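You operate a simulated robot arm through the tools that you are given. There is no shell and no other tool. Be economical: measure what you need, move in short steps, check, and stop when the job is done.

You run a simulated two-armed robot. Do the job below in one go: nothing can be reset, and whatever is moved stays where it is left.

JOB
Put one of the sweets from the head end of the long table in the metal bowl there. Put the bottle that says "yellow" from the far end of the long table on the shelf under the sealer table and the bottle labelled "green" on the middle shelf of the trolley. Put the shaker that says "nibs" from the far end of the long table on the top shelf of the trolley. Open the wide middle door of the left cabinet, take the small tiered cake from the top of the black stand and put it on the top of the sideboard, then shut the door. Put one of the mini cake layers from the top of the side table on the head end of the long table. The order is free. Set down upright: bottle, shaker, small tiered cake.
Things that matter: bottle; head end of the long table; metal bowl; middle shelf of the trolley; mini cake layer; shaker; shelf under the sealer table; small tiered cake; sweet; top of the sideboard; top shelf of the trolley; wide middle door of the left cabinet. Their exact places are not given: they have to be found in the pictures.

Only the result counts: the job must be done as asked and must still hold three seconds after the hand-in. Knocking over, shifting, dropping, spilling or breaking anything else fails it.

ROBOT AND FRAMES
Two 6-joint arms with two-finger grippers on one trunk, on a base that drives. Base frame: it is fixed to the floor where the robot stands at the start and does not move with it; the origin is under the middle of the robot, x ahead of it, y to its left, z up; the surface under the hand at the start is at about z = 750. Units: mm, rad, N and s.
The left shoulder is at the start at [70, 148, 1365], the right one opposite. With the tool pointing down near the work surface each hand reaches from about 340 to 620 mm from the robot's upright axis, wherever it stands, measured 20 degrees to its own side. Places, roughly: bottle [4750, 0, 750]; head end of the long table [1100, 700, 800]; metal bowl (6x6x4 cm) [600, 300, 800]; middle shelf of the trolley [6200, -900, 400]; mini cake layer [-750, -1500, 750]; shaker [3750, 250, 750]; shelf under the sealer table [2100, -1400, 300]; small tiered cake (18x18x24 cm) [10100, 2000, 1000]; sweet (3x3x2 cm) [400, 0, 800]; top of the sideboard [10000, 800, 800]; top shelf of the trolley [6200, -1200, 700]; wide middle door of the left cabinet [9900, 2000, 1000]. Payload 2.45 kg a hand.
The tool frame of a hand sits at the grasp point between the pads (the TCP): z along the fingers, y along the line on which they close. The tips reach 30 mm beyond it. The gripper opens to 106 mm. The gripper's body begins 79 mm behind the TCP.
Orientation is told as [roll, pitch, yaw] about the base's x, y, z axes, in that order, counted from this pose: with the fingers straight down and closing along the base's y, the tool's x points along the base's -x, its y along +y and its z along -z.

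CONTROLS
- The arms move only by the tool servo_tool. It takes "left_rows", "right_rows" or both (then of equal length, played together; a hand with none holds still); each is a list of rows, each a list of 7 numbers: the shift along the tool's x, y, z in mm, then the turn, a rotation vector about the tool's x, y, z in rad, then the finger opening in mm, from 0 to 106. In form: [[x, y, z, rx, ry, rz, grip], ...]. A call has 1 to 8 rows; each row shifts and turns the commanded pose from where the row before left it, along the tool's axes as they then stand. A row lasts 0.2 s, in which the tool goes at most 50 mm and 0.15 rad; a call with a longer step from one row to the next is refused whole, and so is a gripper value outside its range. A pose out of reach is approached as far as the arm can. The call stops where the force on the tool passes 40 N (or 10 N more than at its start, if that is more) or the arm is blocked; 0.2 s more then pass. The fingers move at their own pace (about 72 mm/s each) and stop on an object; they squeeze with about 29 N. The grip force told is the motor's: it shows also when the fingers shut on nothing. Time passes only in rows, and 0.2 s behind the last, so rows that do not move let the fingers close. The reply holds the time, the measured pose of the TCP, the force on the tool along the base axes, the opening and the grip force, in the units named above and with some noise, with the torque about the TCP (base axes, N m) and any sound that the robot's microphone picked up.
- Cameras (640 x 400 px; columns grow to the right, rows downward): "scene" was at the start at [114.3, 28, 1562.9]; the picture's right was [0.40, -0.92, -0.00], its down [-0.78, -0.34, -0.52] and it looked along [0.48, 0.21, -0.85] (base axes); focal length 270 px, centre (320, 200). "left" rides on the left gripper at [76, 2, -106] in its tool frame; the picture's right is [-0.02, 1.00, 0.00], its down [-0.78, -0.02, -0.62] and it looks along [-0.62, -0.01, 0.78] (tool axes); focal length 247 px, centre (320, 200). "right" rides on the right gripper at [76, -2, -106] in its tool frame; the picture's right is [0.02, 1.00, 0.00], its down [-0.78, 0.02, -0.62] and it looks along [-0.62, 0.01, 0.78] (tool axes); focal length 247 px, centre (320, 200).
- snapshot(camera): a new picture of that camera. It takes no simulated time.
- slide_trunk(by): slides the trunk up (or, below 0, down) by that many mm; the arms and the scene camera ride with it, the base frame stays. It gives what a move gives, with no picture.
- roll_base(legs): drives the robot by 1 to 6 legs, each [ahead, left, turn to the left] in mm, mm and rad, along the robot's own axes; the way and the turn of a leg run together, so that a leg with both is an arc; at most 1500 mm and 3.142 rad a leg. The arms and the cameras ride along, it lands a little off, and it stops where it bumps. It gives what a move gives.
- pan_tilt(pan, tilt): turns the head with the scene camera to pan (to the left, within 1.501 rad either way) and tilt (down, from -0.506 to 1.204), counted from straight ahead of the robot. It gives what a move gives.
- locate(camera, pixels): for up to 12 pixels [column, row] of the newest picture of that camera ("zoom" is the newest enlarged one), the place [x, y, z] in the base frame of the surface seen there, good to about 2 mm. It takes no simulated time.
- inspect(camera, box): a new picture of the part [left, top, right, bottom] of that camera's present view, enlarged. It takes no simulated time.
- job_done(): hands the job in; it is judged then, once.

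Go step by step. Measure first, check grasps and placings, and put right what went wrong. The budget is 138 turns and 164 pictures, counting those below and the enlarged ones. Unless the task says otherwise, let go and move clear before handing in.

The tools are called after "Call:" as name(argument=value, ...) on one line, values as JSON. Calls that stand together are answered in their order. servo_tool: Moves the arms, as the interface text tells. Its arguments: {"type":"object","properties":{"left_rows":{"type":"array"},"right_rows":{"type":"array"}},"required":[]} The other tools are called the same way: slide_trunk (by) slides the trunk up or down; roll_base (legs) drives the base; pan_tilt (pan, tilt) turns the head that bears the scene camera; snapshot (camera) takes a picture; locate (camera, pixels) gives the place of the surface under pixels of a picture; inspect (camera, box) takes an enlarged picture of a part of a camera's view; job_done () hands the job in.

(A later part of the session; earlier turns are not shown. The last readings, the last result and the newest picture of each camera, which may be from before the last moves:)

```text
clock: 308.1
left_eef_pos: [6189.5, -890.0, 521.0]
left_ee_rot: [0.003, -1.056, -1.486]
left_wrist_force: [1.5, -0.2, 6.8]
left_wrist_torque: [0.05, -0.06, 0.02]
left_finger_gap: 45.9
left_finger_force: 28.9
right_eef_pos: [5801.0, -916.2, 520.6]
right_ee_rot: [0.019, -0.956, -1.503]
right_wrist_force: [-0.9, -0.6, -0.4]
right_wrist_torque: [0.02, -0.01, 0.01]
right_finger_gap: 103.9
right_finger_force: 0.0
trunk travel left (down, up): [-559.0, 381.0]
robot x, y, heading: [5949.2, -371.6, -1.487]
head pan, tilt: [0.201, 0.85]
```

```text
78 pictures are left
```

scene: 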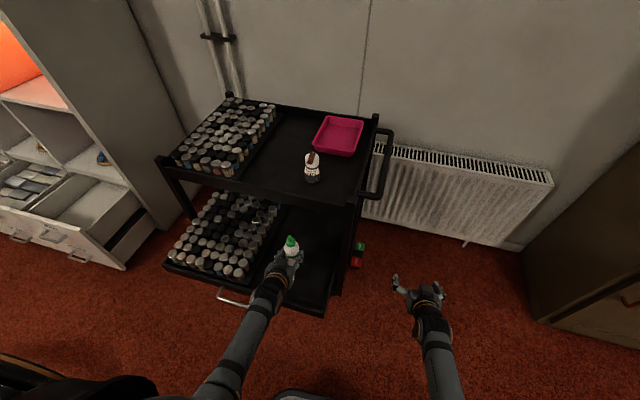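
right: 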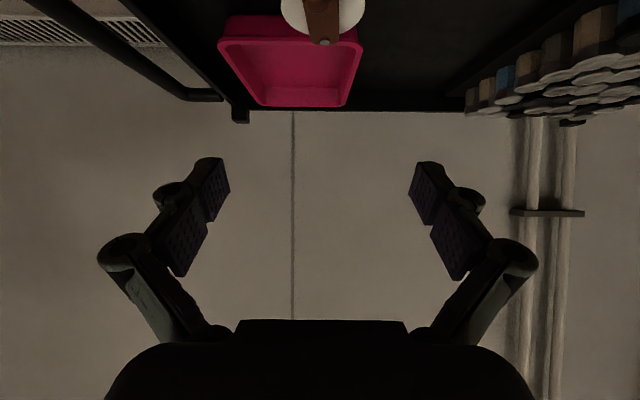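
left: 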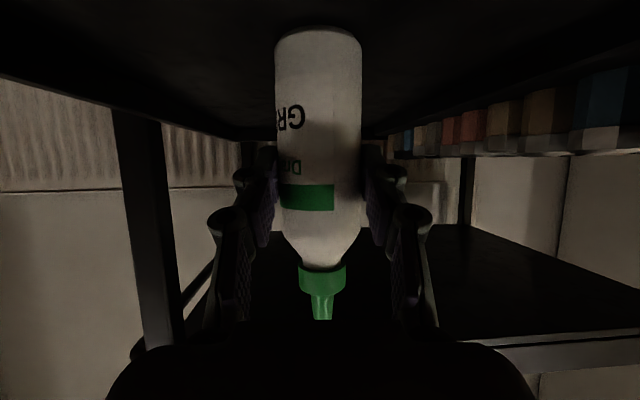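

Contact (+6.8 N). I open and back straight out.

Call:
servo_tool(left_rows=[[0, 0, 0, 0, 0, 0, 60], [0, 0, 0, 0, 0, 0, 80], [0, 0, 0, 0, 0, 0, 84], [0, 0, 0, 0, 0, 0, 84]])

Call:
roll_base(legs=[[-180, 0, 0]])

Call:
snapshot(camera="left")

Call:
slide_trunk(by=375)

Call:
snapshot(camera="scene")

```text
clock: 309.1
left_eef_pos: [6190.3, -889.5, 519.1]
left_ee_rot: [0.0, -1.054, -1.484]
left_wrist_force: [-1.2, -0.7, -0.8]
left_wrist_torque: [0.03, 0.01, -0.04]
left_finger_gap: 84.0
left_finger_force: 0.2
right_eef_pos: [5800.8, -917.2, 520.0]
right_ee_rot: [0.017, -0.954, -1.504]
right_wrist_force: [-0.3, -0.5, 0.1]
right_wrist_torque: [-0.02, -0.01, -0.01]
right_finger_gap: 104.0
right_finger_force: 0.1
trunk travel left (down, up): [-559.0, 381.0]
robot x, y, heading: [5949.7, -376.5, -1.481]
head pan, tilt: [0.201, 0.85]
```

```text
clock: 310.6
left_eef_pos: [6175.4, -707.3, 520.1]
left_ee_rot: [0.003, -1.055, -1.483]
left_wrist_force: [-0.6, 0.0, 0.2]
left_wrist_torque: [0.02, -0.02, 0.01]
left_finger_gap: 83.9
left_finger_force: 0.0
right_eef_pos: [5784.7, -735.0, 520.5]
right_ee_rot: [0.016, -0.956, -1.501]
right_wrist_force: [0.2, 1.0, -0.1]
right_wrist_torque: [-0.01, 0.01, -0.01]
right_finger_gap: 103.8
right_finger_force: 0.0
trunk travel left (down, up): [-559.0, 381.0]
robot x, y, heading: [5935.1, -192.3, -1.483]
head pan, tilt: [0.201, 0.85]
```

```text
77 pictures are left
```

left: 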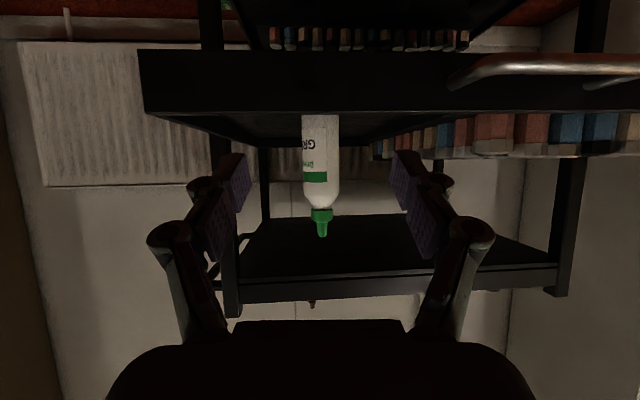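

```text
clock: 314.2
left_eef_pos: [6174.1, -707.0, 893.7]
left_ee_rot: [0.003, -1.055, -1.483]
left_wrist_force: [0.1, -0.6, -0.5]
left_wrist_torque: [0.02, -0.01, -0.01]
left_finger_gap: 83.9
left_finger_force: 0.0
right_eef_pos: [5786.1, -735.0, 895.1]
right_ee_rot: [0.018, -0.955, -1.502]
right_wrist_force: [-0.4, 0.3, -0.9]
right_wrist_torque: [-0.01, -0.02, 0.02]
right_finger_gap: 104.1
right_finger_force: 0.1
trunk travel left (down, up): [-934.0, 6.0]
robot x, y, heading: [5933.0, -192.5, -1.478]
head pan, tilt: [0.201, 0.85]
```

```text
76 pictures are left
```

scene: 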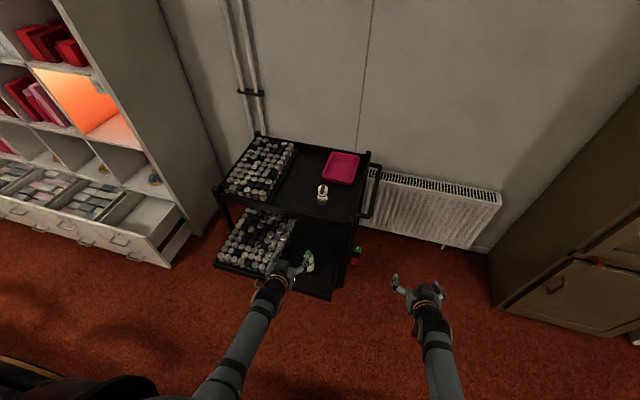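

Both trolley items stand upright. Now I head for the far cabinets: turn to face +x and look ahead.

Call:
roll_base(legs=[[170, 0, 0], [0, 0, 1.48]])

Call:
pan_tilt(pan=0.2, tilt=0.35)

Call:
snapshot(camera="scene")

```text
clock: 319.2
left_eef_pos: [6493.3, -199.6, 893.4]
left_ee_rot: [0.002, -1.053, -0.052]
left_wrist_force: [-0.7, -0.2, -0.1]
left_wrist_torque: [-0.02, 0.05, 0.02]
left_finger_gap: 84.1
left_finger_force: 0.2
right_eef_pos: [6465.9, -589.8, 895.9]
right_ee_rot: [0.017, -0.957, -0.07]
right_wrist_force: [0.0, 0.0, 0.4]
right_wrist_torque: [-0.04, 0.0, 0.02]
right_finger_gap: 103.9
right_finger_force: 0.2
trunk travel left (down, up): [-934.0, 6.0]
robot x, y, heading: [5950.9, -372.3, -0.053]
head pan, tilt: [0.201, 0.85]
```

```text
clock: 320.2
left_eef_pos: [6492.8, -199.5, 894.5]
left_ee_rot: [0.002, -1.053, -0.052]
left_wrist_force: [0.0, -0.6, -0.8]
left_wrist_torque: [0.03, 0.01, 0.02]
left_finger_gap: 84.0
left_finger_force: 0.0
right_eef_pos: [6466.4, -588.1, 895.5]
right_ee_rot: [0.017, -0.957, -0.068]
right_wrist_force: [0.4, 0.0, 0.4]
right_wrist_torque: [-0.04, -0.01, -0.02]
right_finger_gap: 104.3
right_finger_force: 0.0
trunk travel left (down, up): [-934.0, 6.0]
robot x, y, heading: [5950.9, -362.8, -0.049]
head pan, tilt: [0.201, 0.351]
```

```text
75 pictures are left
```

scene: 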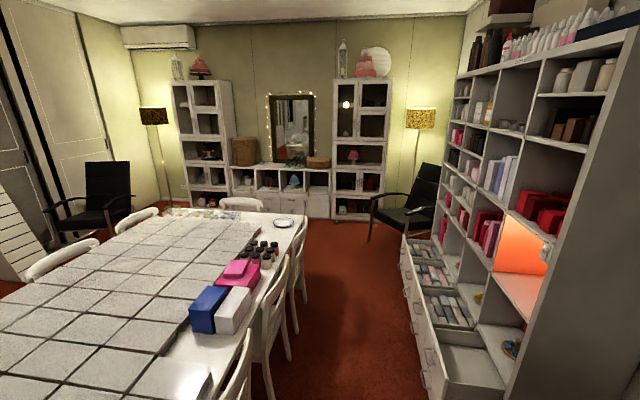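

Call:
locate(camera="scene", pixels=[[205, 152], [175, 150], [235, 150], [205, 205], [265, 170], [320, 175], [303, 225], [430, 380], [405, 240], [385, 215], [275, 390], [240, 205]])

Call:
inspect(camera="scene", box=[150, 50, 350, 230])

```text
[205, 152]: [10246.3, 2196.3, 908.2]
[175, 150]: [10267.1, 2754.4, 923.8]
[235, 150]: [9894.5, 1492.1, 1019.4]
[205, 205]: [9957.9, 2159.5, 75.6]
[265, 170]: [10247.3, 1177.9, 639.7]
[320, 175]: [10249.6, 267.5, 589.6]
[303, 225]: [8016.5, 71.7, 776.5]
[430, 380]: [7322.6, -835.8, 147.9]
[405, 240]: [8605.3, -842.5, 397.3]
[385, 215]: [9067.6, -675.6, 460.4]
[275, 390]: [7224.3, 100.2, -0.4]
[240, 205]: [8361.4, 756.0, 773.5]
```

```text
2.22 times, centred on (250, 140) of scene
```

zoom: 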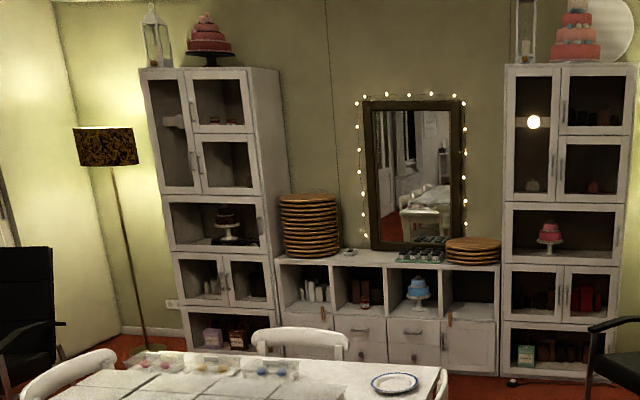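

Call:
roll_base(legs=[[0, -20, 0.05], [1490, 0, 0], [1250, 0, 0]])

Call:
pan_tilt(pan=0.9, tilt=0.35)

Call:
snapshot(camera="scene")

```text
clock: 333.6
left_eef_pos: [9163.7, -288.1, 895.2]
left_ee_rot: [0.003, -1.054, -0.038]
left_wrist_force: [-0.7, -0.7, 0.0]
left_wrist_torque: [0.0, 0.02, 0.0]
left_finger_gap: 83.8
left_finger_force: 0.1
right_eef_pos: [9142.7, -676.9, 896.9]
right_ee_rot: [0.019, -0.956, -0.059]
right_wrist_force: [-0.1, -0.4, 0.3]
right_wrist_torque: [-0.01, 0.02, -0.01]
right_finger_gap: 104.2
right_finger_force: 0.0
trunk travel left (down, up): [-934.0, 6.0]
robot x, y, heading: [8622.7, -462.2, -0.039]
head pan, tilt: [0.201, 0.351]
```

```text
clock: 334.6
left_eef_pos: [9165.0, -287.3, 894.7]
left_ee_rot: [0.003, -1.055, -0.039]
left_wrist_force: [0.2, -0.3, 0.6]
left_wrist_torque: [0.03, -0.01, -0.01]
left_finger_gap: 84.0
left_finger_force: 0.1
right_eef_pos: [9142.7, -677.4, 896.6]
right_ee_rot: [0.019, -0.954, -0.056]
right_wrist_force: [0.8, 0.2, 0.1]
right_wrist_torque: [-0.03, 0.0, -0.02]
right_finger_gap: 104.0
right_finger_force: 0.0
trunk travel left (down, up): [-934.0, 6.0]
robot x, y, heading: [8623.6, -458.8, -0.039]
head pan, tilt: [0.901, 0.351]
```

```text
73 pictures are left
```

scene: 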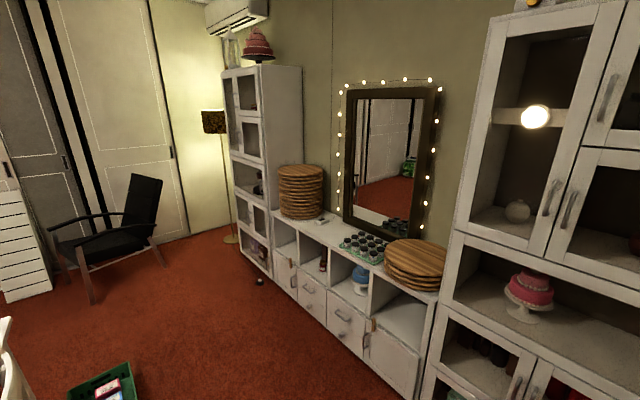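

Call:
pan_tilt(pan=1.3, tilt=0.7)

Call:
locate(camera="scene", pixels=[[70, 385], [130, 365], [140, 395], [90, 300], [258, 280], [325, 220], [300, 260], [415, 395], [250, 180], [300, 110], [240, 160], [345, 245]])

Call:
snapshot(camera="scene")

```text
clock: 335.5
left_eef_pos: [9166.1, -287.4, 894.3]
left_ee_rot: [0.001, -1.054, -0.039]
left_wrist_force: [0.6, -0.1, -0.2]
left_wrist_torque: [0.0, 0.01, 0.03]
left_finger_gap: 83.8
left_finger_force: 0.1
right_eef_pos: [9143.5, -675.7, 895.1]
right_ee_rot: [0.018, -0.956, -0.059]
right_wrist_force: [-0.6, 0.1, -0.5]
right_wrist_torque: [0.0, 0.01, 0.0]
right_finger_gap: 103.9
right_finger_force: 0.1
trunk travel left (down, up): [-934.0, 6.0]
robot x, y, heading: [8622.6, -463.8, -0.035]
head pan, tilt: [1.3, 0.7]
```

```text
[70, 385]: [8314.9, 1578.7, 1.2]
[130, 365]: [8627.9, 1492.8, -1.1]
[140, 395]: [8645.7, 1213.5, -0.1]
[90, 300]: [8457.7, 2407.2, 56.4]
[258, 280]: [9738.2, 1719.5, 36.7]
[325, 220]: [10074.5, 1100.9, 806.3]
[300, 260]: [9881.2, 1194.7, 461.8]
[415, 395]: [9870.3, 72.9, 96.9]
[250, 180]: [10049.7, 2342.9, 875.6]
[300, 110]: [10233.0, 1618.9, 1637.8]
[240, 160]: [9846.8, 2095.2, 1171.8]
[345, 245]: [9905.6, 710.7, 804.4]
```

```text
72 pictures are left
```

scene: 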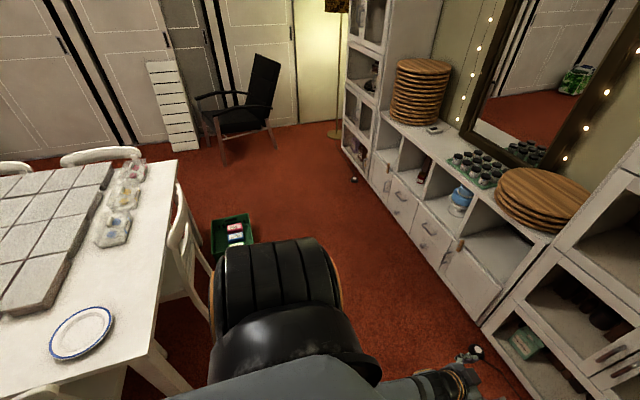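

Call:
roll_base(legs=[[530, 1382, 0.035]])

Call:
pan_tilt(pan=0.8, tilt=0.45)

Call:
snapshot(camera="scene")

Call:
inspect(camera="scene", box=[240, 60, 480, 280])

```text
clock: 342.8
left_eef_pos: [9722.7, 1072.1, 894.1]
left_ee_rot: [0.001, -1.054, -0.011]
left_wrist_force: [0.0, -0.6, 0.3]
left_wrist_torque: [0.02, -0.02, -0.04]
left_finger_gap: 84.1
left_finger_force: 0.1
right_eef_pos: [9712.7, 682.1, 895.1]
right_ee_rot: [0.019, -0.954, -0.032]
right_wrist_force: [0.2, 0.2, -0.5]
right_wrist_torque: [-0.01, 0.01, -0.01]
right_finger_gap: 104.0
right_finger_force: 0.1
trunk travel left (down, up): [-934.0, 6.0]
robot x, y, heading: [9184.9, 884.3, -0.007]
head pan, tilt: [1.3, 0.7]
```

```text
clock: 343.7
left_eef_pos: [9722.9, 1072.9, 894.0]
left_ee_rot: [0.002, -1.055, -0.01]
left_wrist_force: [-0.5, 0.1, -0.4]
left_wrist_torque: [0.0, 0.0, -0.01]
left_finger_gap: 84.2
left_finger_force: 0.1
right_eef_pos: [9711.6, 681.4, 895.5]
right_ee_rot: [0.018, -0.953, -0.032]
right_wrist_force: [-0.1, -0.1, 0.3]
right_wrist_torque: [0.0, -0.01, 0.03]
right_finger_gap: 103.9
right_finger_force: 0.1
trunk travel left (down, up): [-934.0, 6.0]
robot x, y, heading: [9186.6, 881.7, -0.012]
head pan, tilt: [0.799, 0.45]
```

```text
71 pictures are left
```

scene: 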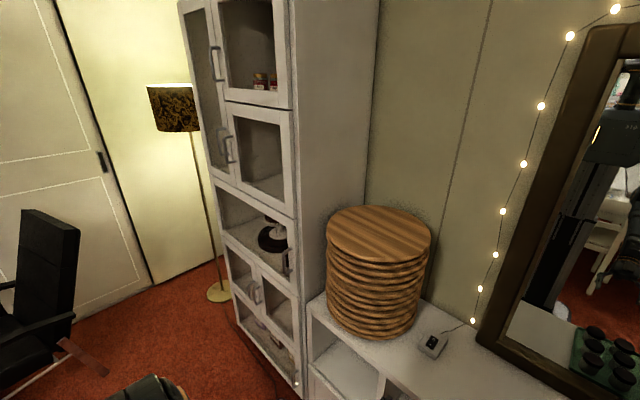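

```text
1.82 times, centred on (360, 170) of scene
```

zoom: 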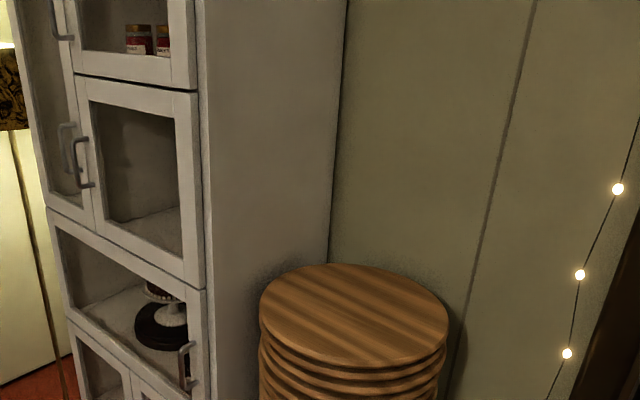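

The wide middle door has a vertical handle at its right side (zoom (185,365)), so it hinges at the left. I move in front of the cabinet for a frontal look.

Call:
roll_base(legs=[[-100, 800, 0]])

Call:
pan_tilt(pan=0.3, tilt=0.5)

Call:
snapshot(camera="scene")

```text
clock: 348.1
left_eef_pos: [9640.1, 1888.7, 894.5]
left_ee_rot: [0.002, -1.057, -0.026]
left_wrist_force: [0.3, -0.5, 0.2]
left_wrist_torque: [0.01, 0.01, 0.0]
left_finger_gap: 84.0
left_finger_force: 0.1
right_eef_pos: [9624.8, 1498.5, 894.6]
right_ee_rot: [0.021, -0.956, -0.045]
right_wrist_force: [0.9, 1.0, -0.2]
right_wrist_torque: [0.01, 0.0, -0.02]
right_finger_gap: 103.8
right_finger_force: 0.1
trunk travel left (down, up): [-934.0, 6.0]
robot x, y, heading: [9098.6, 1705.6, -0.025]
head pan, tilt: [0.799, 0.45]
```

```text
clock: 349.0
left_eef_pos: [9642.2, 1889.2, 893.5]
left_ee_rot: [-0.001, -1.055, -0.025]
left_wrist_force: [-0.3, -0.4, 0.5]
left_wrist_torque: [0.0, 0.02, 0.0]
left_finger_gap: 84.0
left_finger_force: 0.1
right_eef_pos: [9624.8, 1500.4, 896.0]
right_ee_rot: [0.017, -0.955, -0.042]
right_wrist_force: [-0.1, 0.7, -0.7]
right_wrist_torque: [0.0, -0.01, 0.03]
right_finger_gap: 104.0
right_finger_force: 0.1
trunk travel left (down, up): [-934.0, 6.0]
robot x, y, heading: [9103.4, 1706.1, -0.025]
head pan, tilt: [0.3, 0.499]
```

```text
69 pictures are left
```

scene: 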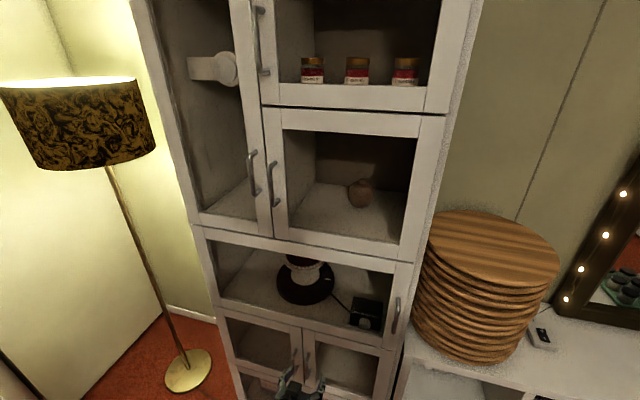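

Call:
locate(camera="scene", pixels=[[397, 300], [396, 318], [394, 330], [205, 235], [408, 270], [222, 305], [390, 342], [305, 265], [290, 290], [368, 312], [350, 280], [440, 370]])

Call:
slide_trunk(by=-330)

Call:
snapshot(camera="scene")

Call:
inspect(camera="scene", box=[190, 130, 430, 280])

```text
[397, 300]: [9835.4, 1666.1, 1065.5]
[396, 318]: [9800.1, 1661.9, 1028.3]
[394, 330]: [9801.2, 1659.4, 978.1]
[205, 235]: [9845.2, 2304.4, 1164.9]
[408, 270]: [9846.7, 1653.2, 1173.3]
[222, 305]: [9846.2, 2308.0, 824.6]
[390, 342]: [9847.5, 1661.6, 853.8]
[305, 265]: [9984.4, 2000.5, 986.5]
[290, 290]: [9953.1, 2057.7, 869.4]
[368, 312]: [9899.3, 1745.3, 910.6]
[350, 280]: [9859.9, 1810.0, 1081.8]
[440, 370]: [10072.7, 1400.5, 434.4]
```

```text
clock: 352.3
left_eef_pos: [9640.6, 1888.4, 563.3]
left_ee_rot: [0.001, -1.054, -0.026]
left_wrist_force: [-0.2, 0.8, -0.1]
left_wrist_torque: [0.0, 0.04, 0.01]
left_finger_gap: 84.0
left_finger_force: 0.1
right_eef_pos: [9623.8, 1499.3, 565.3]
right_ee_rot: [0.018, -0.952, -0.044]
right_wrist_force: [0.3, 0.4, 0.9]
right_wrist_torque: [-0.02, 0.01, 0.03]
right_finger_gap: 104.0
right_finger_force: 0.0
trunk travel left (down, up): [-604.0, 336.0]
robot x, y, heading: [9101.2, 1707.7, -0.025]
head pan, tilt: [0.3, 0.499]
```

```text
68 pictures are left
```

scene: 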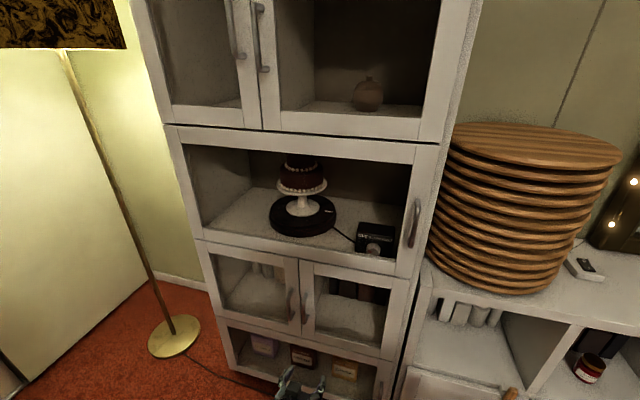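

```text
2.67 times, centred on (310, 205) of scene
```

zoom: 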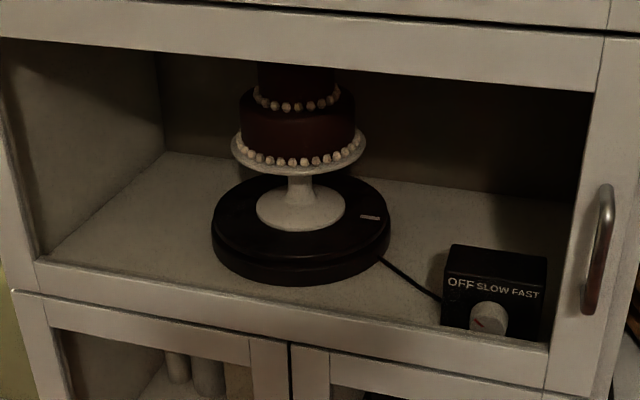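

The cake stands on a white pedestal on a black turntable (off). The stem is the graspable part. I measure stem, plate, turntable, and handle.

Call:
locate(camera="zoom", pixels=[[298, 195], [298, 185], [298, 215], [298, 240], [298, 275], [298, 163], [300, 105], [232, 150], [366, 150], [258, 210], [343, 210], [284, 190]])

Call:
locate(camera="zoom", pixels=[[312, 190], [213, 225], [389, 225], [598, 250], [600, 200], [592, 300], [300, 250], [100, 240], [500, 260], [545, 345], [280, 300], [440, 290]])

```text
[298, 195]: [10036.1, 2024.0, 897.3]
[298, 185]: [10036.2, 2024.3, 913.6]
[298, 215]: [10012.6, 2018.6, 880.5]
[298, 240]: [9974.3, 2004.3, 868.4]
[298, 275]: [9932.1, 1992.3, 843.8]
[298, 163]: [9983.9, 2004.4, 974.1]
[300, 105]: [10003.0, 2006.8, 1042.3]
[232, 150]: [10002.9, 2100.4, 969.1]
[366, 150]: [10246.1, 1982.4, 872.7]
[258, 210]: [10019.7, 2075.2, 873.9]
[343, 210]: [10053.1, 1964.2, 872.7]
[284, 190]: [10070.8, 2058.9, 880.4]
```

```text
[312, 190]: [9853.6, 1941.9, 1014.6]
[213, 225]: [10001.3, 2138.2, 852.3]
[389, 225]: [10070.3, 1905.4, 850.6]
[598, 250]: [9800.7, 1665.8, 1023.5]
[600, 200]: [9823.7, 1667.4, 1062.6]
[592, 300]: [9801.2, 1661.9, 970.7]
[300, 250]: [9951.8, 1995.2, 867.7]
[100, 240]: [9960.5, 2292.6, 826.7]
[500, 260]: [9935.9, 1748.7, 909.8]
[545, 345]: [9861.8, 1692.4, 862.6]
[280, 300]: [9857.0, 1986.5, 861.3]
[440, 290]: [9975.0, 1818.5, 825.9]
```

Geometry: shelf floor z 826, turntable top ~870, stem centre ≈(10056,2024), plate rim ~970; handle bar at (9802,1664, z 970–1063), hinge near y 2310. I go to the right of the door swing and raise the left hand to handle height.

Call:
roll_base(legs=[[30, -240, 0.025]])

Call:
slide_trunk(by=330)

Call:
servo_tool(left_rows=[[-38, 0, 1.2, 0, 0, 0, 70], [-38, 0, 1.2, 0, 0, 0, 70], [-38, 0, 1.2, 0, 0, 0, 70], [0, 0, 0, 0, 0, 0, 70]])

Call:
snapshot(camera="left")

```text
clock: 354.1
left_eef_pos: [9663.4, 1656.5, 563.5]
left_ee_rot: [0.005, -1.054, -0.01]
left_wrist_force: [-0.2, -0.4, 0.2]
left_wrist_torque: [0.05, -0.03, -0.01]
left_finger_gap: 83.8
left_finger_force: 0.1
right_eef_pos: [9654.3, 1265.1, 565.0]
right_ee_rot: [0.019, -0.954, -0.028]
right_wrist_force: [-0.7, 0.3, 0.5]
right_wrist_torque: [0.02, 0.04, -0.01]
right_finger_gap: 104.1
right_finger_force: 0.0
trunk travel left (down, up): [-604.0, 336.0]
robot x, y, heading: [9128.4, 1466.8, -0.011]
head pan, tilt: [0.3, 0.499]
```

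```text
clock: 357.3
left_eef_pos: [9664.4, 1658.0, 893.1]
left_ee_rot: [-0.001, -1.055, -0.009]
left_wrist_force: [0.2, 0.2, -0.3]
left_wrist_torque: [-0.02, 0.04, 0.03]
left_finger_gap: 84.0
left_finger_force: 0.1
right_eef_pos: [9653.4, 1266.2, 896.7]
right_ee_rot: [0.021, -0.956, -0.027]
right_wrist_force: [-1.4, 0.3, -0.5]
right_wrist_torque: [0.01, -0.02, -0.03]
right_finger_gap: 103.9
right_finger_force: 0.1
trunk travel left (down, up): [-934.0, 6.0]
robot x, y, heading: [9128.7, 1466.1, -0.01]
head pan, tilt: [0.3, 0.499]
```

```text
clock: 358.3
left_eef_pos: [9719.7, 1657.2, 992.1]
left_ee_rot: [0.0, -1.053, -0.009]
left_wrist_force: [0.4, -0.1, -0.4]
left_wrist_torque: [0.04, -0.02, -0.02]
left_finger_gap: 70.0
left_finger_force: 0.1
right_eef_pos: [9653.3, 1266.0, 895.9]
right_ee_rot: [0.019, -0.957, -0.026]
right_wrist_force: [-0.1, -0.2, 0.2]
right_wrist_torque: [-0.03, -0.04, -0.01]
right_finger_gap: 104.2
right_finger_force: 0.1
trunk travel left (down, up): [-934.0, 6.0]
robot x, y, heading: [9128.4, 1467.7, -0.008]
head pan, tilt: [0.3, 0.499]
```

```text
66 pictures are left
```

left: 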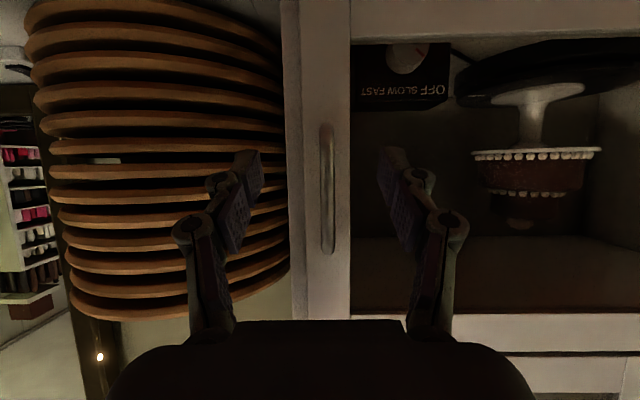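

Call:
locate(camera="left", pixels=[[327, 140], [327, 190], [327, 240], [322, 190], [333, 190], [275, 190], [150, 160], [310, 190], [540, 120], [535, 152], [485, 155], [597, 152]])

```text
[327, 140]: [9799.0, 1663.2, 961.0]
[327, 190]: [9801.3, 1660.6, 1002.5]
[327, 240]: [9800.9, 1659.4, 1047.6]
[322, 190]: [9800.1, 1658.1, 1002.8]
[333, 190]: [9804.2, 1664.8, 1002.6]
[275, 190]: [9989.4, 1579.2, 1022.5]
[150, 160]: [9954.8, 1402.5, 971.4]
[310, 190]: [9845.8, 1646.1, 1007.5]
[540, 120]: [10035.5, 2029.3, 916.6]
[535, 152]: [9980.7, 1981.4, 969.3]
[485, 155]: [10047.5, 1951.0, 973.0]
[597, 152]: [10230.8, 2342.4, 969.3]
```

Handle axis (9806,1661). I advance 86 mm and close on the bar.

Call:
servo_tool(left_rows=[[-10.6, 1, 18.7, 0, 0, 0, 60], [-10.6, 1, 18.7, 0, 0, 0, 60], [-10.6, 1, 18.7, 0, 0, 0, 60], [-10.6, 1, 18.7, 0, 0, 0, 60], [0, 0, 0, 0, 0, 0, 30], [0, 0, 0, 0, 0, 0, 5], [0, 0, 0, 0, 0, 0, 5], [0, 0, 0, 0, 0, 0, 5]])

Call:
snapshot(camera="left")

```text
clock: 360.1
left_eef_pos: [9809.0, 1661.2, 990.4]
left_ee_rot: [0.0, -1.053, -0.008]
left_wrist_force: [0.3, 7.5, 0.0]
left_wrist_torque: [0.03, 0.14, -0.03]
left_finger_gap: 11.6
left_finger_force: 38.0
right_eef_pos: [9654.2, 1268.4, 896.4]
right_ee_rot: [0.016, -0.955, -0.024]
right_wrist_force: [0.3, 0.7, -0.1]
right_wrist_torque: [0.0, 0.02, 0.0]
right_finger_gap: 104.1
right_finger_force: 0.1
trunk travel left (down, up): [-934.0, 6.0]
robot x, y, heading: [9127.3, 1467.1, -0.007]
head pan, tilt: [0.3, 0.499]
```

```text
65 pictures are left
```

left: 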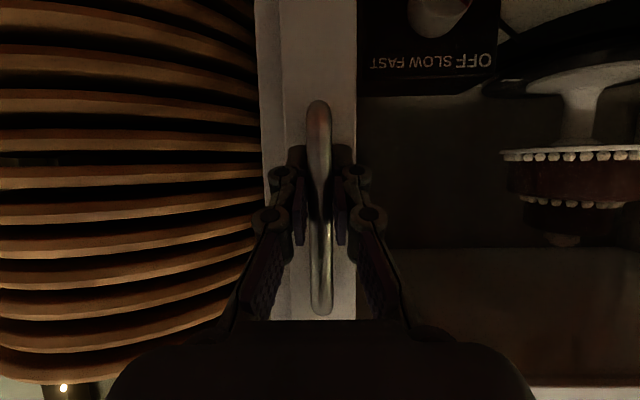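

Handle gripped (11.6 mm). I pull back along the door's arc in small steps, yawing slightly with it.

Call:
servo_tool(left_rows=[[6.2, 1, -10.9, 0.02, 0, 0.011, 3], [12.4, 3, -21.7, 0.035, 0, 0.02, 3], [12.4, 4, -21.7, 0.035, 0, 0.02, 3], [12.4, 5, -21.7, 0.035, 0, 0.02, 3], [12.4, 6, -21.7, 0.035, 0, 0.02, 3]])

Call:
snapshot(camera="left")

```text
clock: 361.4
left_eef_pos: [9698.4, 1677.2, 990.5]
left_ee_rot: [-0.031, -1.047, -0.165]
left_wrist_force: [-7.9, -28.1, 2.5]
left_wrist_torque: [0.22, 0.41, 0.11]
left_finger_gap: 12.0
left_finger_force: 38.5
right_eef_pos: [9650.9, 1263.0, 896.5]
right_ee_rot: [0.022, -0.958, -0.035]
right_wrist_force: [-0.2, 0.2, 1.4]
right_wrist_torque: [-0.05, -0.05, -0.02]
right_finger_gap: 103.9
right_finger_force: 0.0
trunk travel left (down, up): [-934.0, 6.0]
robot x, y, heading: [9124.8, 1468.0, -0.012]
head pan, tilt: [0.3, 0.499]
stopped in row 5 (left hand): the force on the tool passed its limit at 43 N (the readings are from after the stop); the commanded pose is now the measured one
```

```text
64 pictures are left
```

left: 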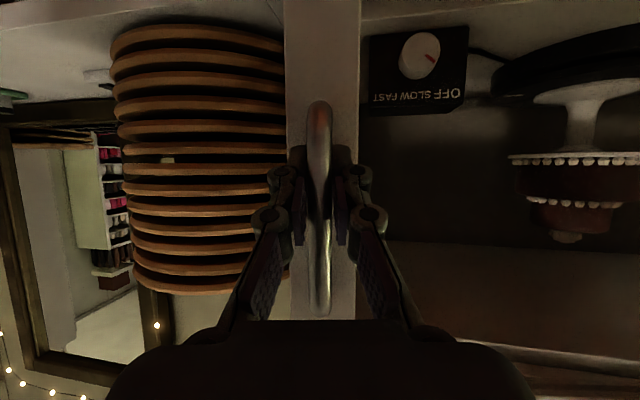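

The door swings (pulled 110 mm); slight side strain since I moved too much in y. I continue with less y, and then back the base a little.

Call:
servo_tool(left_rows=[[8.7, -5, -15.2, 0.02, 0, 0.012, 3], [8.7, -1, -15.2, 0.03, 0, 0.017, 3], [8.7, 0, -15.2, 0.03, 0, 0.017, 3]])

Call:
roll_base(legs=[[-60, 14, 0]])

Call:
snapshot(camera="left")

```text
clock: 362.1
left_eef_pos: [9648.3, 1690.0, 990.1]
left_ee_rot: [-0.017, -1.051, -0.266]
left_wrist_force: [2.5, 10.9, 2.5]
left_wrist_torque: [0.3, 0.6, 0.01]
left_finger_gap: 11.8
left_finger_force: 37.9
right_eef_pos: [9655.0, 1267.2, 895.1]
right_ee_rot: [0.014, -0.953, -0.025]
right_wrist_force: [-0.6, 0.0, 0.4]
right_wrist_torque: [0.0, 0.02, -0.04]
right_finger_gap: 103.9
right_finger_force: 0.2
trunk travel left (down, up): [-934.0, 6.0]
robot x, y, heading: [9128.4, 1463.6, -0.007]
head pan, tilt: [0.3, 0.499]
```

```text
clock: 363.5
left_eef_pos: [9589.3, 1709.7, 989.8]
left_ee_rot: [-0.001, -1.052, -0.276]
left_wrist_force: [8.9, 22.5, -2.1]
left_wrist_torque: [0.08, -0.31, -0.04]
left_finger_gap: 12.2
left_finger_force: 37.7
right_eef_pos: [9595.7, 1285.1, 894.4]
right_ee_rot: [0.014, -0.954, -0.023]
right_wrist_force: [1.0, 1.4, 0.3]
right_wrist_torque: [-0.02, -0.06, 0.05]
right_finger_gap: 103.9
right_finger_force: 0.0
trunk travel left (down, up): [-934.0, 6.0]
robot x, y, heading: [9064.3, 1480.1, -0.006]
head pan, tilt: [0.3, 0.499]
stopped in leg 1: the force on the tool passed its limit at 44 N (the readings are from after the stop); the commanded pose is now the measured one
```

```text
63 pictures are left
```

left: 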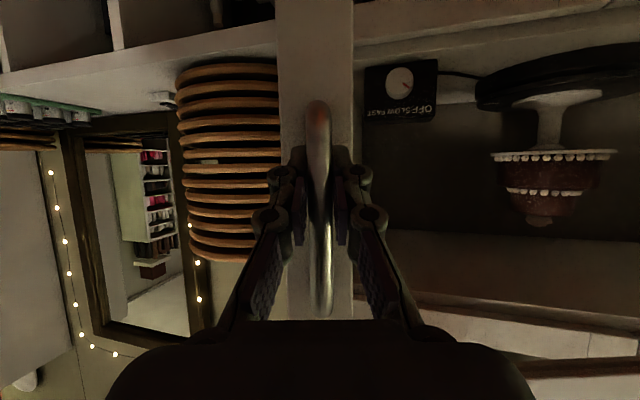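

Call:
roll_base(legs=[[-45, 32, 0], [-45, 30, 0]])

Call:
pan_tilt(pan=0.4, tilt=0.6)

Call:
snapshot(camera="scene")

```text
clock: 365.2
left_eef_pos: [9490.1, 1761.5, 989.8]
left_ee_rot: [-0.023, -1.045, -0.26]
left_wrist_force: [-10.8, -15.9, -1.0]
left_wrist_torque: [0.22, 0.42, 0.12]
left_finger_gap: 11.5
left_finger_force: 35.9
right_eef_pos: [9498.0, 1342.4, 897.8]
right_ee_rot: [0.02, -0.96, -0.027]
right_wrist_force: [-0.2, 0.4, 0.1]
right_wrist_torque: [-0.02, 0.04, -0.06]
right_finger_gap: 103.9
right_finger_force: 0.0
trunk travel left (down, up): [-934.0, 6.0]
robot x, y, heading: [8972.9, 1542.3, -0.007]
head pan, tilt: [0.3, 0.499]
stopped in leg 2: the force on the tool passed its limit at 48 N (the readings are from after the stop); the commanded pose is now the measured one
```

```text
clock: 365.9
left_eef_pos: [9492.4, 1760.8, 990.0]
left_ee_rot: [-0.015, -1.044, -0.269]
left_wrist_force: [-11.7, -19.2, -5.4]
left_wrist_torque: [0.09, 0.23, 0.16]
left_finger_gap: 11.2
left_finger_force: 35.8
right_eef_pos: [9500.6, 1340.4, 895.7]
right_ee_rot: [0.024, -0.958, -0.029]
right_wrist_force: [-0.7, 0.1, 0.2]
right_wrist_torque: [0.01, 0.03, -0.02]
right_finger_gap: 104.1
right_finger_force: 0.2
trunk travel left (down, up): [-934.0, 6.0]
robot x, y, heading: [8975.7, 1541.5, -0.008]
head pan, tilt: [0.4, 0.6]
```

```text
62 pictures are left
```

scene: 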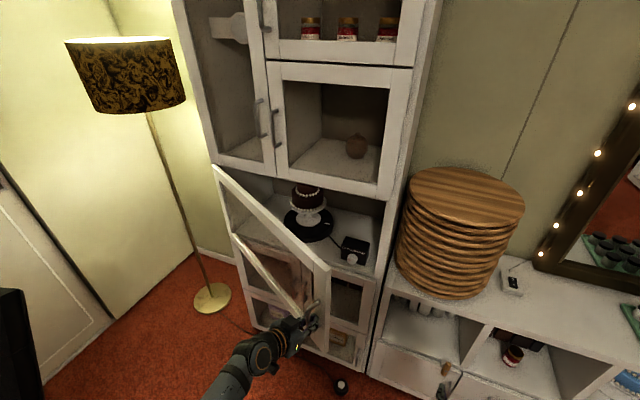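

The door is ~30° open. I check the lamp, the small floor thing at (340,386), and the door edge before pushing it wider.

Call:
locate(camera="scene", pixels=[[340, 386], [213, 297], [175, 190], [218, 172], [328, 270], [325, 345], [235, 240], [322, 300], [316, 205], [310, 222], [355, 250]])

```text
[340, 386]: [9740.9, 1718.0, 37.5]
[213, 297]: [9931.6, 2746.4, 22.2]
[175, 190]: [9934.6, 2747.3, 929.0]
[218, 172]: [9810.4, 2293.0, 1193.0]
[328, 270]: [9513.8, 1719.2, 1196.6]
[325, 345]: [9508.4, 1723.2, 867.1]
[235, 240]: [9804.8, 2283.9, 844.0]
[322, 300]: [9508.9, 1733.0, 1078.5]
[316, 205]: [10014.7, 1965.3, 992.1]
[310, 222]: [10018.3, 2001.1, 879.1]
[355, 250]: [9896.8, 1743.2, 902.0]
```

Release the handle and back off a little.

Call:
servo_tool(left_rows=[[0, 0, 0, 0, 0, 0, 30], [0, 0, 0, 0, 0, 0, 60], [0, 0, 0, 0, 0, 0, 60], [15, 0, -26, 0, 0, 0, 60], [15, 0, -26, 0, 0, 0, 60], [15, 0, -26, 0, 0, 0, 30]])

Call:
snapshot(camera="left")

```text
clock: 367.2
left_eef_pos: [9410.4, 1788.0, 992.1]
left_ee_rot: [-0.014, -1.048, -0.265]
left_wrist_force: [-0.7, 0.0, 0.3]
left_wrist_torque: [0.01, -0.01, 0.04]
left_finger_gap: 29.9
left_finger_force: 0.0
right_eef_pos: [9503.2, 1343.5, 895.8]
right_ee_rot: [0.018, -0.954, -0.025]
right_wrist_force: [0.6, 0.6, -0.2]
right_wrist_torque: [0.03, 0.01, 0.0]
right_finger_gap: 104.0
right_finger_force: 0.0
trunk travel left (down, up): [-934.0, 6.0]
robot x, y, heading: [8979.6, 1543.1, -0.013]
head pan, tilt: [0.4, 0.6]
```

```text
61 pictures are left
```

left: 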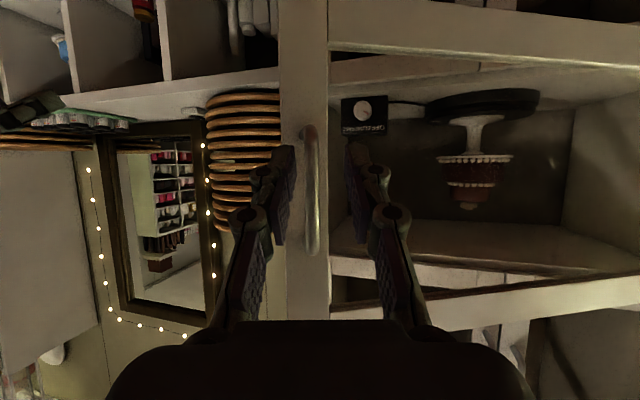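

Now I move right of the door's free edge, yaw the hand left, and go in past the edge.

Call:
roll_base(legs=[[0, -175, 0]])

Call:
servo_tool(left_rows=[[0, 0, 0, -0.0956, 0, -0.0545, 0], [0, 0, 0, -0.0956, 0, -0.0545, 0], [0, 0, 0, -0.0956, 0, -0.0545, 0], [0, 0, 0, -0.0956, 0, -0.0545, 0], [0, 0, 0, -0.0956, 0, -0.0545, 0]])

Call:
roll_base(legs=[[190, 0, 0]])

Call:
snapshot(camera="scene")

```text
clock: 368.7
left_eef_pos: [9410.1, 1615.6, 990.5]
left_ee_rot: [-0.021, -1.048, -0.265]
left_wrist_force: [0.7, 0.0, 0.9]
left_wrist_torque: [-0.02, -0.05, 0.0]
left_finger_gap: 30.0
left_finger_force: 0.1
right_eef_pos: [9501.1, 1169.7, 896.3]
right_ee_rot: [0.015, -0.954, -0.025]
right_wrist_force: [0.2, 0.6, -0.5]
right_wrist_torque: [-0.02, -0.03, -0.03]
right_finger_gap: 104.1
right_finger_force: 0.2
trunk travel left (down, up): [-934.0, 6.0]
robot x, y, heading: [8973.6, 1367.7, -0.009]
head pan, tilt: [0.4, 0.6]
```

```text
clock: 369.9
left_eef_pos: [9409.2, 1612.8, 991.4]
left_ee_rot: [-0.007, -1.045, 0.278]
left_wrist_force: [0.0, -0.5, 0.2]
left_wrist_torque: [-0.03, 0.0, 0.0]
left_finger_gap: 0.0
left_finger_force: 28.6
right_eef_pos: [9500.2, 1166.5, 895.3]
right_ee_rot: [0.02, -0.952, -0.031]
right_wrist_force: [-0.1, 0.3, 0.5]
right_wrist_torque: [0.0, -0.02, 0.02]
right_finger_gap: 104.2
right_finger_force: 0.0
trunk travel left (down, up): [-934.0, 6.0]
robot x, y, heading: [8974.0, 1367.1, -0.004]
head pan, tilt: [0.4, 0.6]
```

```text
clock: 371.5
left_eef_pos: [9599.5, 1616.3, 991.6]
left_ee_rot: [-0.007, -1.044, 0.281]
left_wrist_force: [-1.5, -0.8, 0.5]
left_wrist_torque: [0.01, -0.02, -0.04]
left_finger_gap: 0.1
left_finger_force: 28.5
right_eef_pos: [9693.3, 1168.9, 896.7]
right_ee_rot: [0.02, -0.957, -0.025]
right_wrist_force: [0.8, 0.2, 0.6]
right_wrist_torque: [-0.05, 0.0, 0.02]
right_finger_gap: 104.2
right_finger_force: 0.0
trunk travel left (down, up): [-934.0, 6.0]
robot x, y, heading: [9170.1, 1367.9, -0.004]
head pan, tilt: [0.4, 0.6]
```

```text
60 pictures are left
```

scene: 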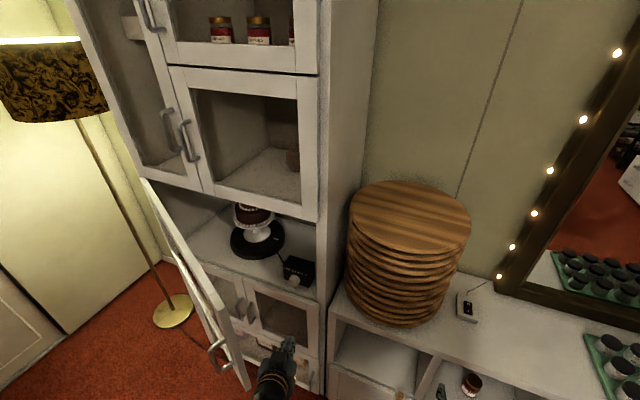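

The hand is just inside the free edge. I push the door open by driving left in stages.

Call:
roll_base(legs=[[-10, 100, 0], [-40, 100, 0], [-50, 110, 0]])

Call:
snapshot(camera="scene")

```text
clock: 372.6
left_eef_pos: [9594.0, 1689.4, 989.7]
left_ee_rot: [-0.017, -1.044, 0.28]
left_wrist_force: [-1.3, -0.3, 0.0]
left_wrist_torque: [-0.02, -0.01, 0.01]
left_finger_gap: 0.1
left_finger_force: 28.8
right_eef_pos: [9688.0, 1247.3, 897.1]
right_ee_rot: [0.026, -0.956, -0.035]
right_wrist_force: [0.1, -0.1, 0.6]
right_wrist_torque: [-0.01, -0.02, 0.03]
right_finger_gap: 103.8
right_finger_force: 0.0
trunk travel left (down, up): [-934.0, 6.0]
robot x, y, heading: [9160.2, 1445.7, -0.006]
head pan, tilt: [0.4, 0.6]
stopped in leg 1: the force on the tool passed its limit at 213 N (the readings are from after the stop); the commanded pose is now the measured one
```

```text
59 pictures are left
```

scene: 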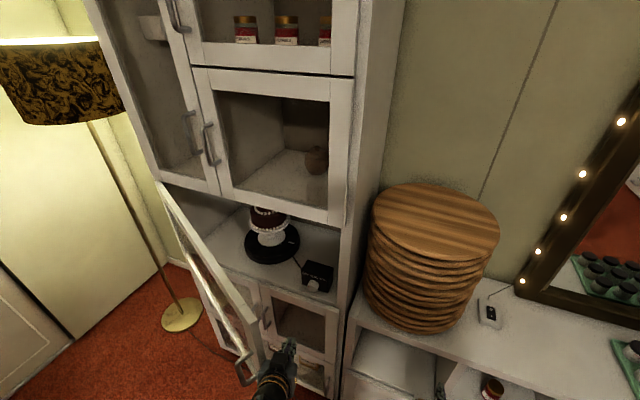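

The door edge took a bump without moving; I'll push slowly with the arm instead. First I reposition: base back a bit, arm forward and lower, hand yawed further left.

Call:
roll_base(legs=[[-130, -60, 0]])

Call:
servo_tool(left_rows=[[-4, 0.5, 37, 0, 0, 0, 0], [-4, 0.5, 37, 0, 0, 0, 0], [-4, 0.5, 37, 0, 0, 0, 0], [-4, 0.5, 37, 0, 0, 0, 0], [0, 0, 0, -0.0866, 0, -0.05, 0], [0, 0, 0, -0.0866, 0, -0.05, 0], [0, 0, 0, -0.0866, 0, -0.05, 0], [0, 0, 0, -0.0866, 0, -0.05, 0]])

Call:
servo_tool(left_rows=[[0, 20, 0, 0, 0, 0, 0], [0, 20, 0, 0, 0, 0, 0], [0, 15, 0, 0, 0, 0, 0], [0, 12, 0, 0, 0, 0, 0], [0, 12, 0, 0, 0, 0, 0], [0, 12, 0, 0, 0, 0, 0], [0, 12, 0, 0, 0, 0, 0], [0, 12, 0, 0, 0, 0, 0]])

Call:
snapshot(camera="scene")

```text
clock: 374.0
left_eef_pos: [9466.5, 1633.7, 989.9]
left_ee_rot: [-0.018, -1.044, 0.282]
left_wrist_force: [0.7, 1.0, 0.6]
left_wrist_torque: [0.0, 0.02, -0.03]
left_finger_gap: 0.0
left_finger_force: 29.1
right_eef_pos: [9559.8, 1190.7, 895.8]
right_ee_rot: [0.025, -0.954, -0.032]
right_wrist_force: [0.2, 0.4, -0.2]
right_wrist_torque: [-0.02, 0.01, 0.0]
right_finger_gap: 103.9
right_finger_force: 0.1
trunk travel left (down, up): [-934.0, 6.0]
robot x, y, heading: [9032.4, 1389.9, -0.01]
head pan, tilt: [0.4, 0.6]
```

```text
clock: 375.8
left_eef_pos: [9596.9, 1668.4, 929.6]
left_ee_rot: [-0.014, -1.042, 0.678]
left_wrist_force: [1.4, -0.8, 0.4]
left_wrist_torque: [0.01, -0.02, 0.04]
left_finger_gap: 0.3
left_finger_force: 28.8
right_eef_pos: [9560.9, 1190.0, 896.1]
right_ee_rot: [0.024, -0.955, -0.035]
right_wrist_force: [0.2, -0.3, 0.2]
right_wrist_torque: [0.0, 0.0, -0.01]
right_finger_gap: 104.2
right_finger_force: 0.1
trunk travel left (down, up): [-934.0, 6.0]
robot x, y, heading: [9030.8, 1390.0, -0.007]
head pan, tilt: [0.4, 0.6]
```

```text
clock: 377.6
left_eef_pos: [9525.3, 1760.0, 930.5]
left_ee_rot: [-0.014, -1.043, 0.676]
left_wrist_force: [-0.3, -0.1, -0.3]
left_wrist_torque: [-0.02, 0.02, -0.04]
left_finger_gap: 0.0
left_finger_force: 28.6
right_eef_pos: [9558.9, 1191.7, 896.0]
right_ee_rot: [0.024, -0.959, -0.034]
right_wrist_force: [-0.3, -0.3, 0.0]
right_wrist_torque: [-0.02, 0.0, -0.01]
right_finger_gap: 104.0
right_finger_force: 0.0
trunk travel left (down, up): [-934.0, 6.0]
robot x, y, heading: [9033.5, 1392.3, -0.003]
head pan, tilt: [0.4, 0.6]
```

```text
58 pictures are left
```

scene: 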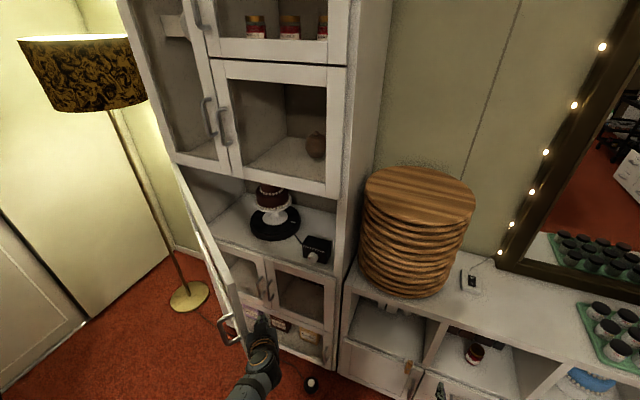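

The door follows. I keep pushing.

Call:
servo_tool(left_rows=[[0, 20, 0, 0, 0, 0, 0], [0, 20, 0, 0, 0, 0, 0], [0, 20, 0, 0, 0, 0, 0], [0, 20, 0, 0, 0, 0, 0], [0, 20, 0, 0, 0, 0, 0], [0, 20, 0, 0, 0, 0, 0], [0, 20, 0, 0, 0, 0, 0], [0, 20, 0, 0, 0, 0, 0]])

Call:
pan_tilt(pan=0.6, tilt=0.7)

Call:
snapshot(camera="scene")

```text
clock: 378.2
left_eef_pos: [9493.2, 1781.0, 928.2]
left_ee_rot: [-0.024, -1.035, 0.686]
left_wrist_force: [-14.6, -20.3, 8.2]
left_wrist_torque: [1.21, -0.44, 1.34]
left_finger_gap: 0.0
left_finger_force: 28.4
right_eef_pos: [9554.8, 1185.8, 898.3]
right_ee_rot: [0.034, -0.959, -0.042]
right_wrist_force: [0.8, 1.3, -0.8]
right_wrist_torque: [0.02, -0.01, -0.03]
right_finger_gap: 104.0
right_finger_force: 0.0
trunk travel left (down, up): [-934.0, 6.0]
robot x, y, heading: [9034.9, 1388.9, -0.004]
head pan, tilt: [0.4, 0.6]
stopped in row 3 (left hand): the force on the tool passed its limit at 45 N (the readings are from after the stop); the commanded pose is now the measured one
```

```text
clock: 378.9
left_eef_pos: [9493.2, 1781.4, 928.6]
left_ee_rot: [-0.017, -1.036, 0.682]
left_wrist_force: [-18.9, -26.0, 5.2]
left_wrist_torque: [1.61, -0.83, 1.73]
left_finger_gap: 0.0
left_finger_force: 28.5
right_eef_pos: [9555.0, 1185.8, 897.1]
right_ee_rot: [0.035, -0.961, -0.044]
right_wrist_force: [0.0, -0.8, 0.1]
right_wrist_torque: [0.02, -0.02, 0.01]
right_finger_gap: 104.0
right_finger_force: 0.0
trunk travel left (down, up): [-934.0, 6.0]
robot x, y, heading: [9033.7, 1386.9, -0.011]
head pan, tilt: [0.6, 0.7]
```

```text
57 pictures are left
```

scene: 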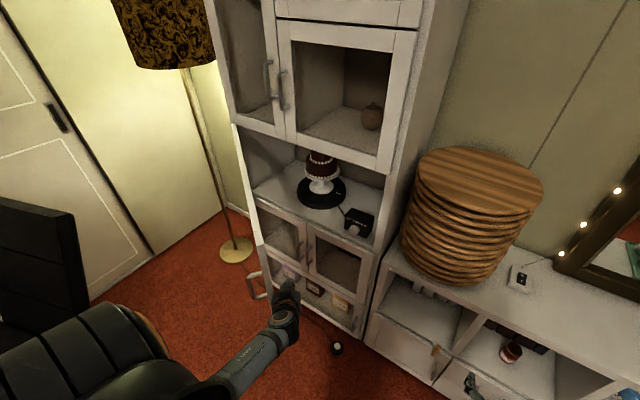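

Call:
locate(camera="scene", pixels=[[250, 285], [262, 282], [265, 260], [240, 140], [262, 235], [258, 225], [336, 348], [290, 300], [250, 180]])

Call:
inspect(camera="scene", box=[200, 110, 360, 340])

```text
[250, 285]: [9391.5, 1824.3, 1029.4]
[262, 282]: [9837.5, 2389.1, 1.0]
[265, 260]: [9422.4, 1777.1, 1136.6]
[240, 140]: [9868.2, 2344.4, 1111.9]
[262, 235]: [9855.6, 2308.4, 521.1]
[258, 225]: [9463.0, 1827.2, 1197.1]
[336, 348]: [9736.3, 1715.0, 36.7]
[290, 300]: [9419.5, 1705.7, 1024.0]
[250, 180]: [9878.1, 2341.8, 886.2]
```

```text
1.74 times, centred on (280, 225) of scene
```

zoom: 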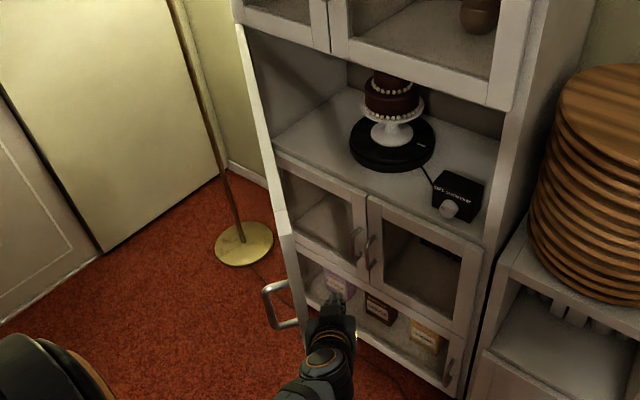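

The edge is snagged between finger and palm, so I follow the door's arc (a bit backward as well as left).

Call:
servo_tool(left_rows=[[3.5, 10, -6, 0, 0, 0, 0], [2.5, 18, -4.5, 0.026, 0, 0.015, 0], [2.5, 18, -4.5, 0.026, 0, 0.015, 0], [2, 18, -3.5, 0.026, 0, 0.015, 0], [2, 18, -3.5, 0.026, 0, 0.015, 0], [2, 18, -3, 0.026, 0, 0.015, 0], [1.5, 18, -3, 0.026, 0, 0.015, 0], [1.5, 18, -3, 0.026, 0, 0.015, 0]])

Call:
snapshot(camera="scene")

```text
clock: 380.2
left_eef_pos: [9417.6, 1836.0, 926.8]
left_ee_rot: [-0.025, -1.035, 0.565]
left_wrist_force: [-18.4, -18.0, 12.0]
left_wrist_torque: [1.17, -0.42, 1.35]
left_finger_gap: 0.0
left_finger_force: 29.1
right_eef_pos: [9553.5, 1187.0, 898.1]
right_ee_rot: [0.035, -0.962, -0.041]
right_wrist_force: [0.5, 0.5, 1.2]
right_wrist_torque: [-0.02, 0.0, -0.05]
right_finger_gap: 104.0
right_finger_force: 0.1
trunk travel left (down, up): [-934.0, 6.0]
robot x, y, heading: [9031.1, 1388.0, -0.007]
head pan, tilt: [0.6, 0.7]
stopped in row 6 (left hand): the force on the tool passed its limit at 43 N (the readings are from after the stop); the commanded pose is now the measured one
```

```text
55 pictures are left
```

scene: 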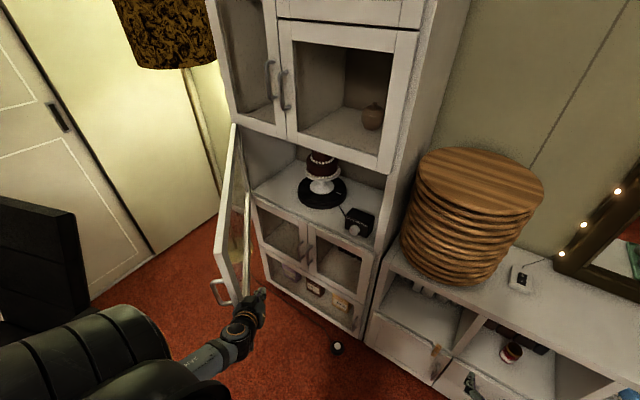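

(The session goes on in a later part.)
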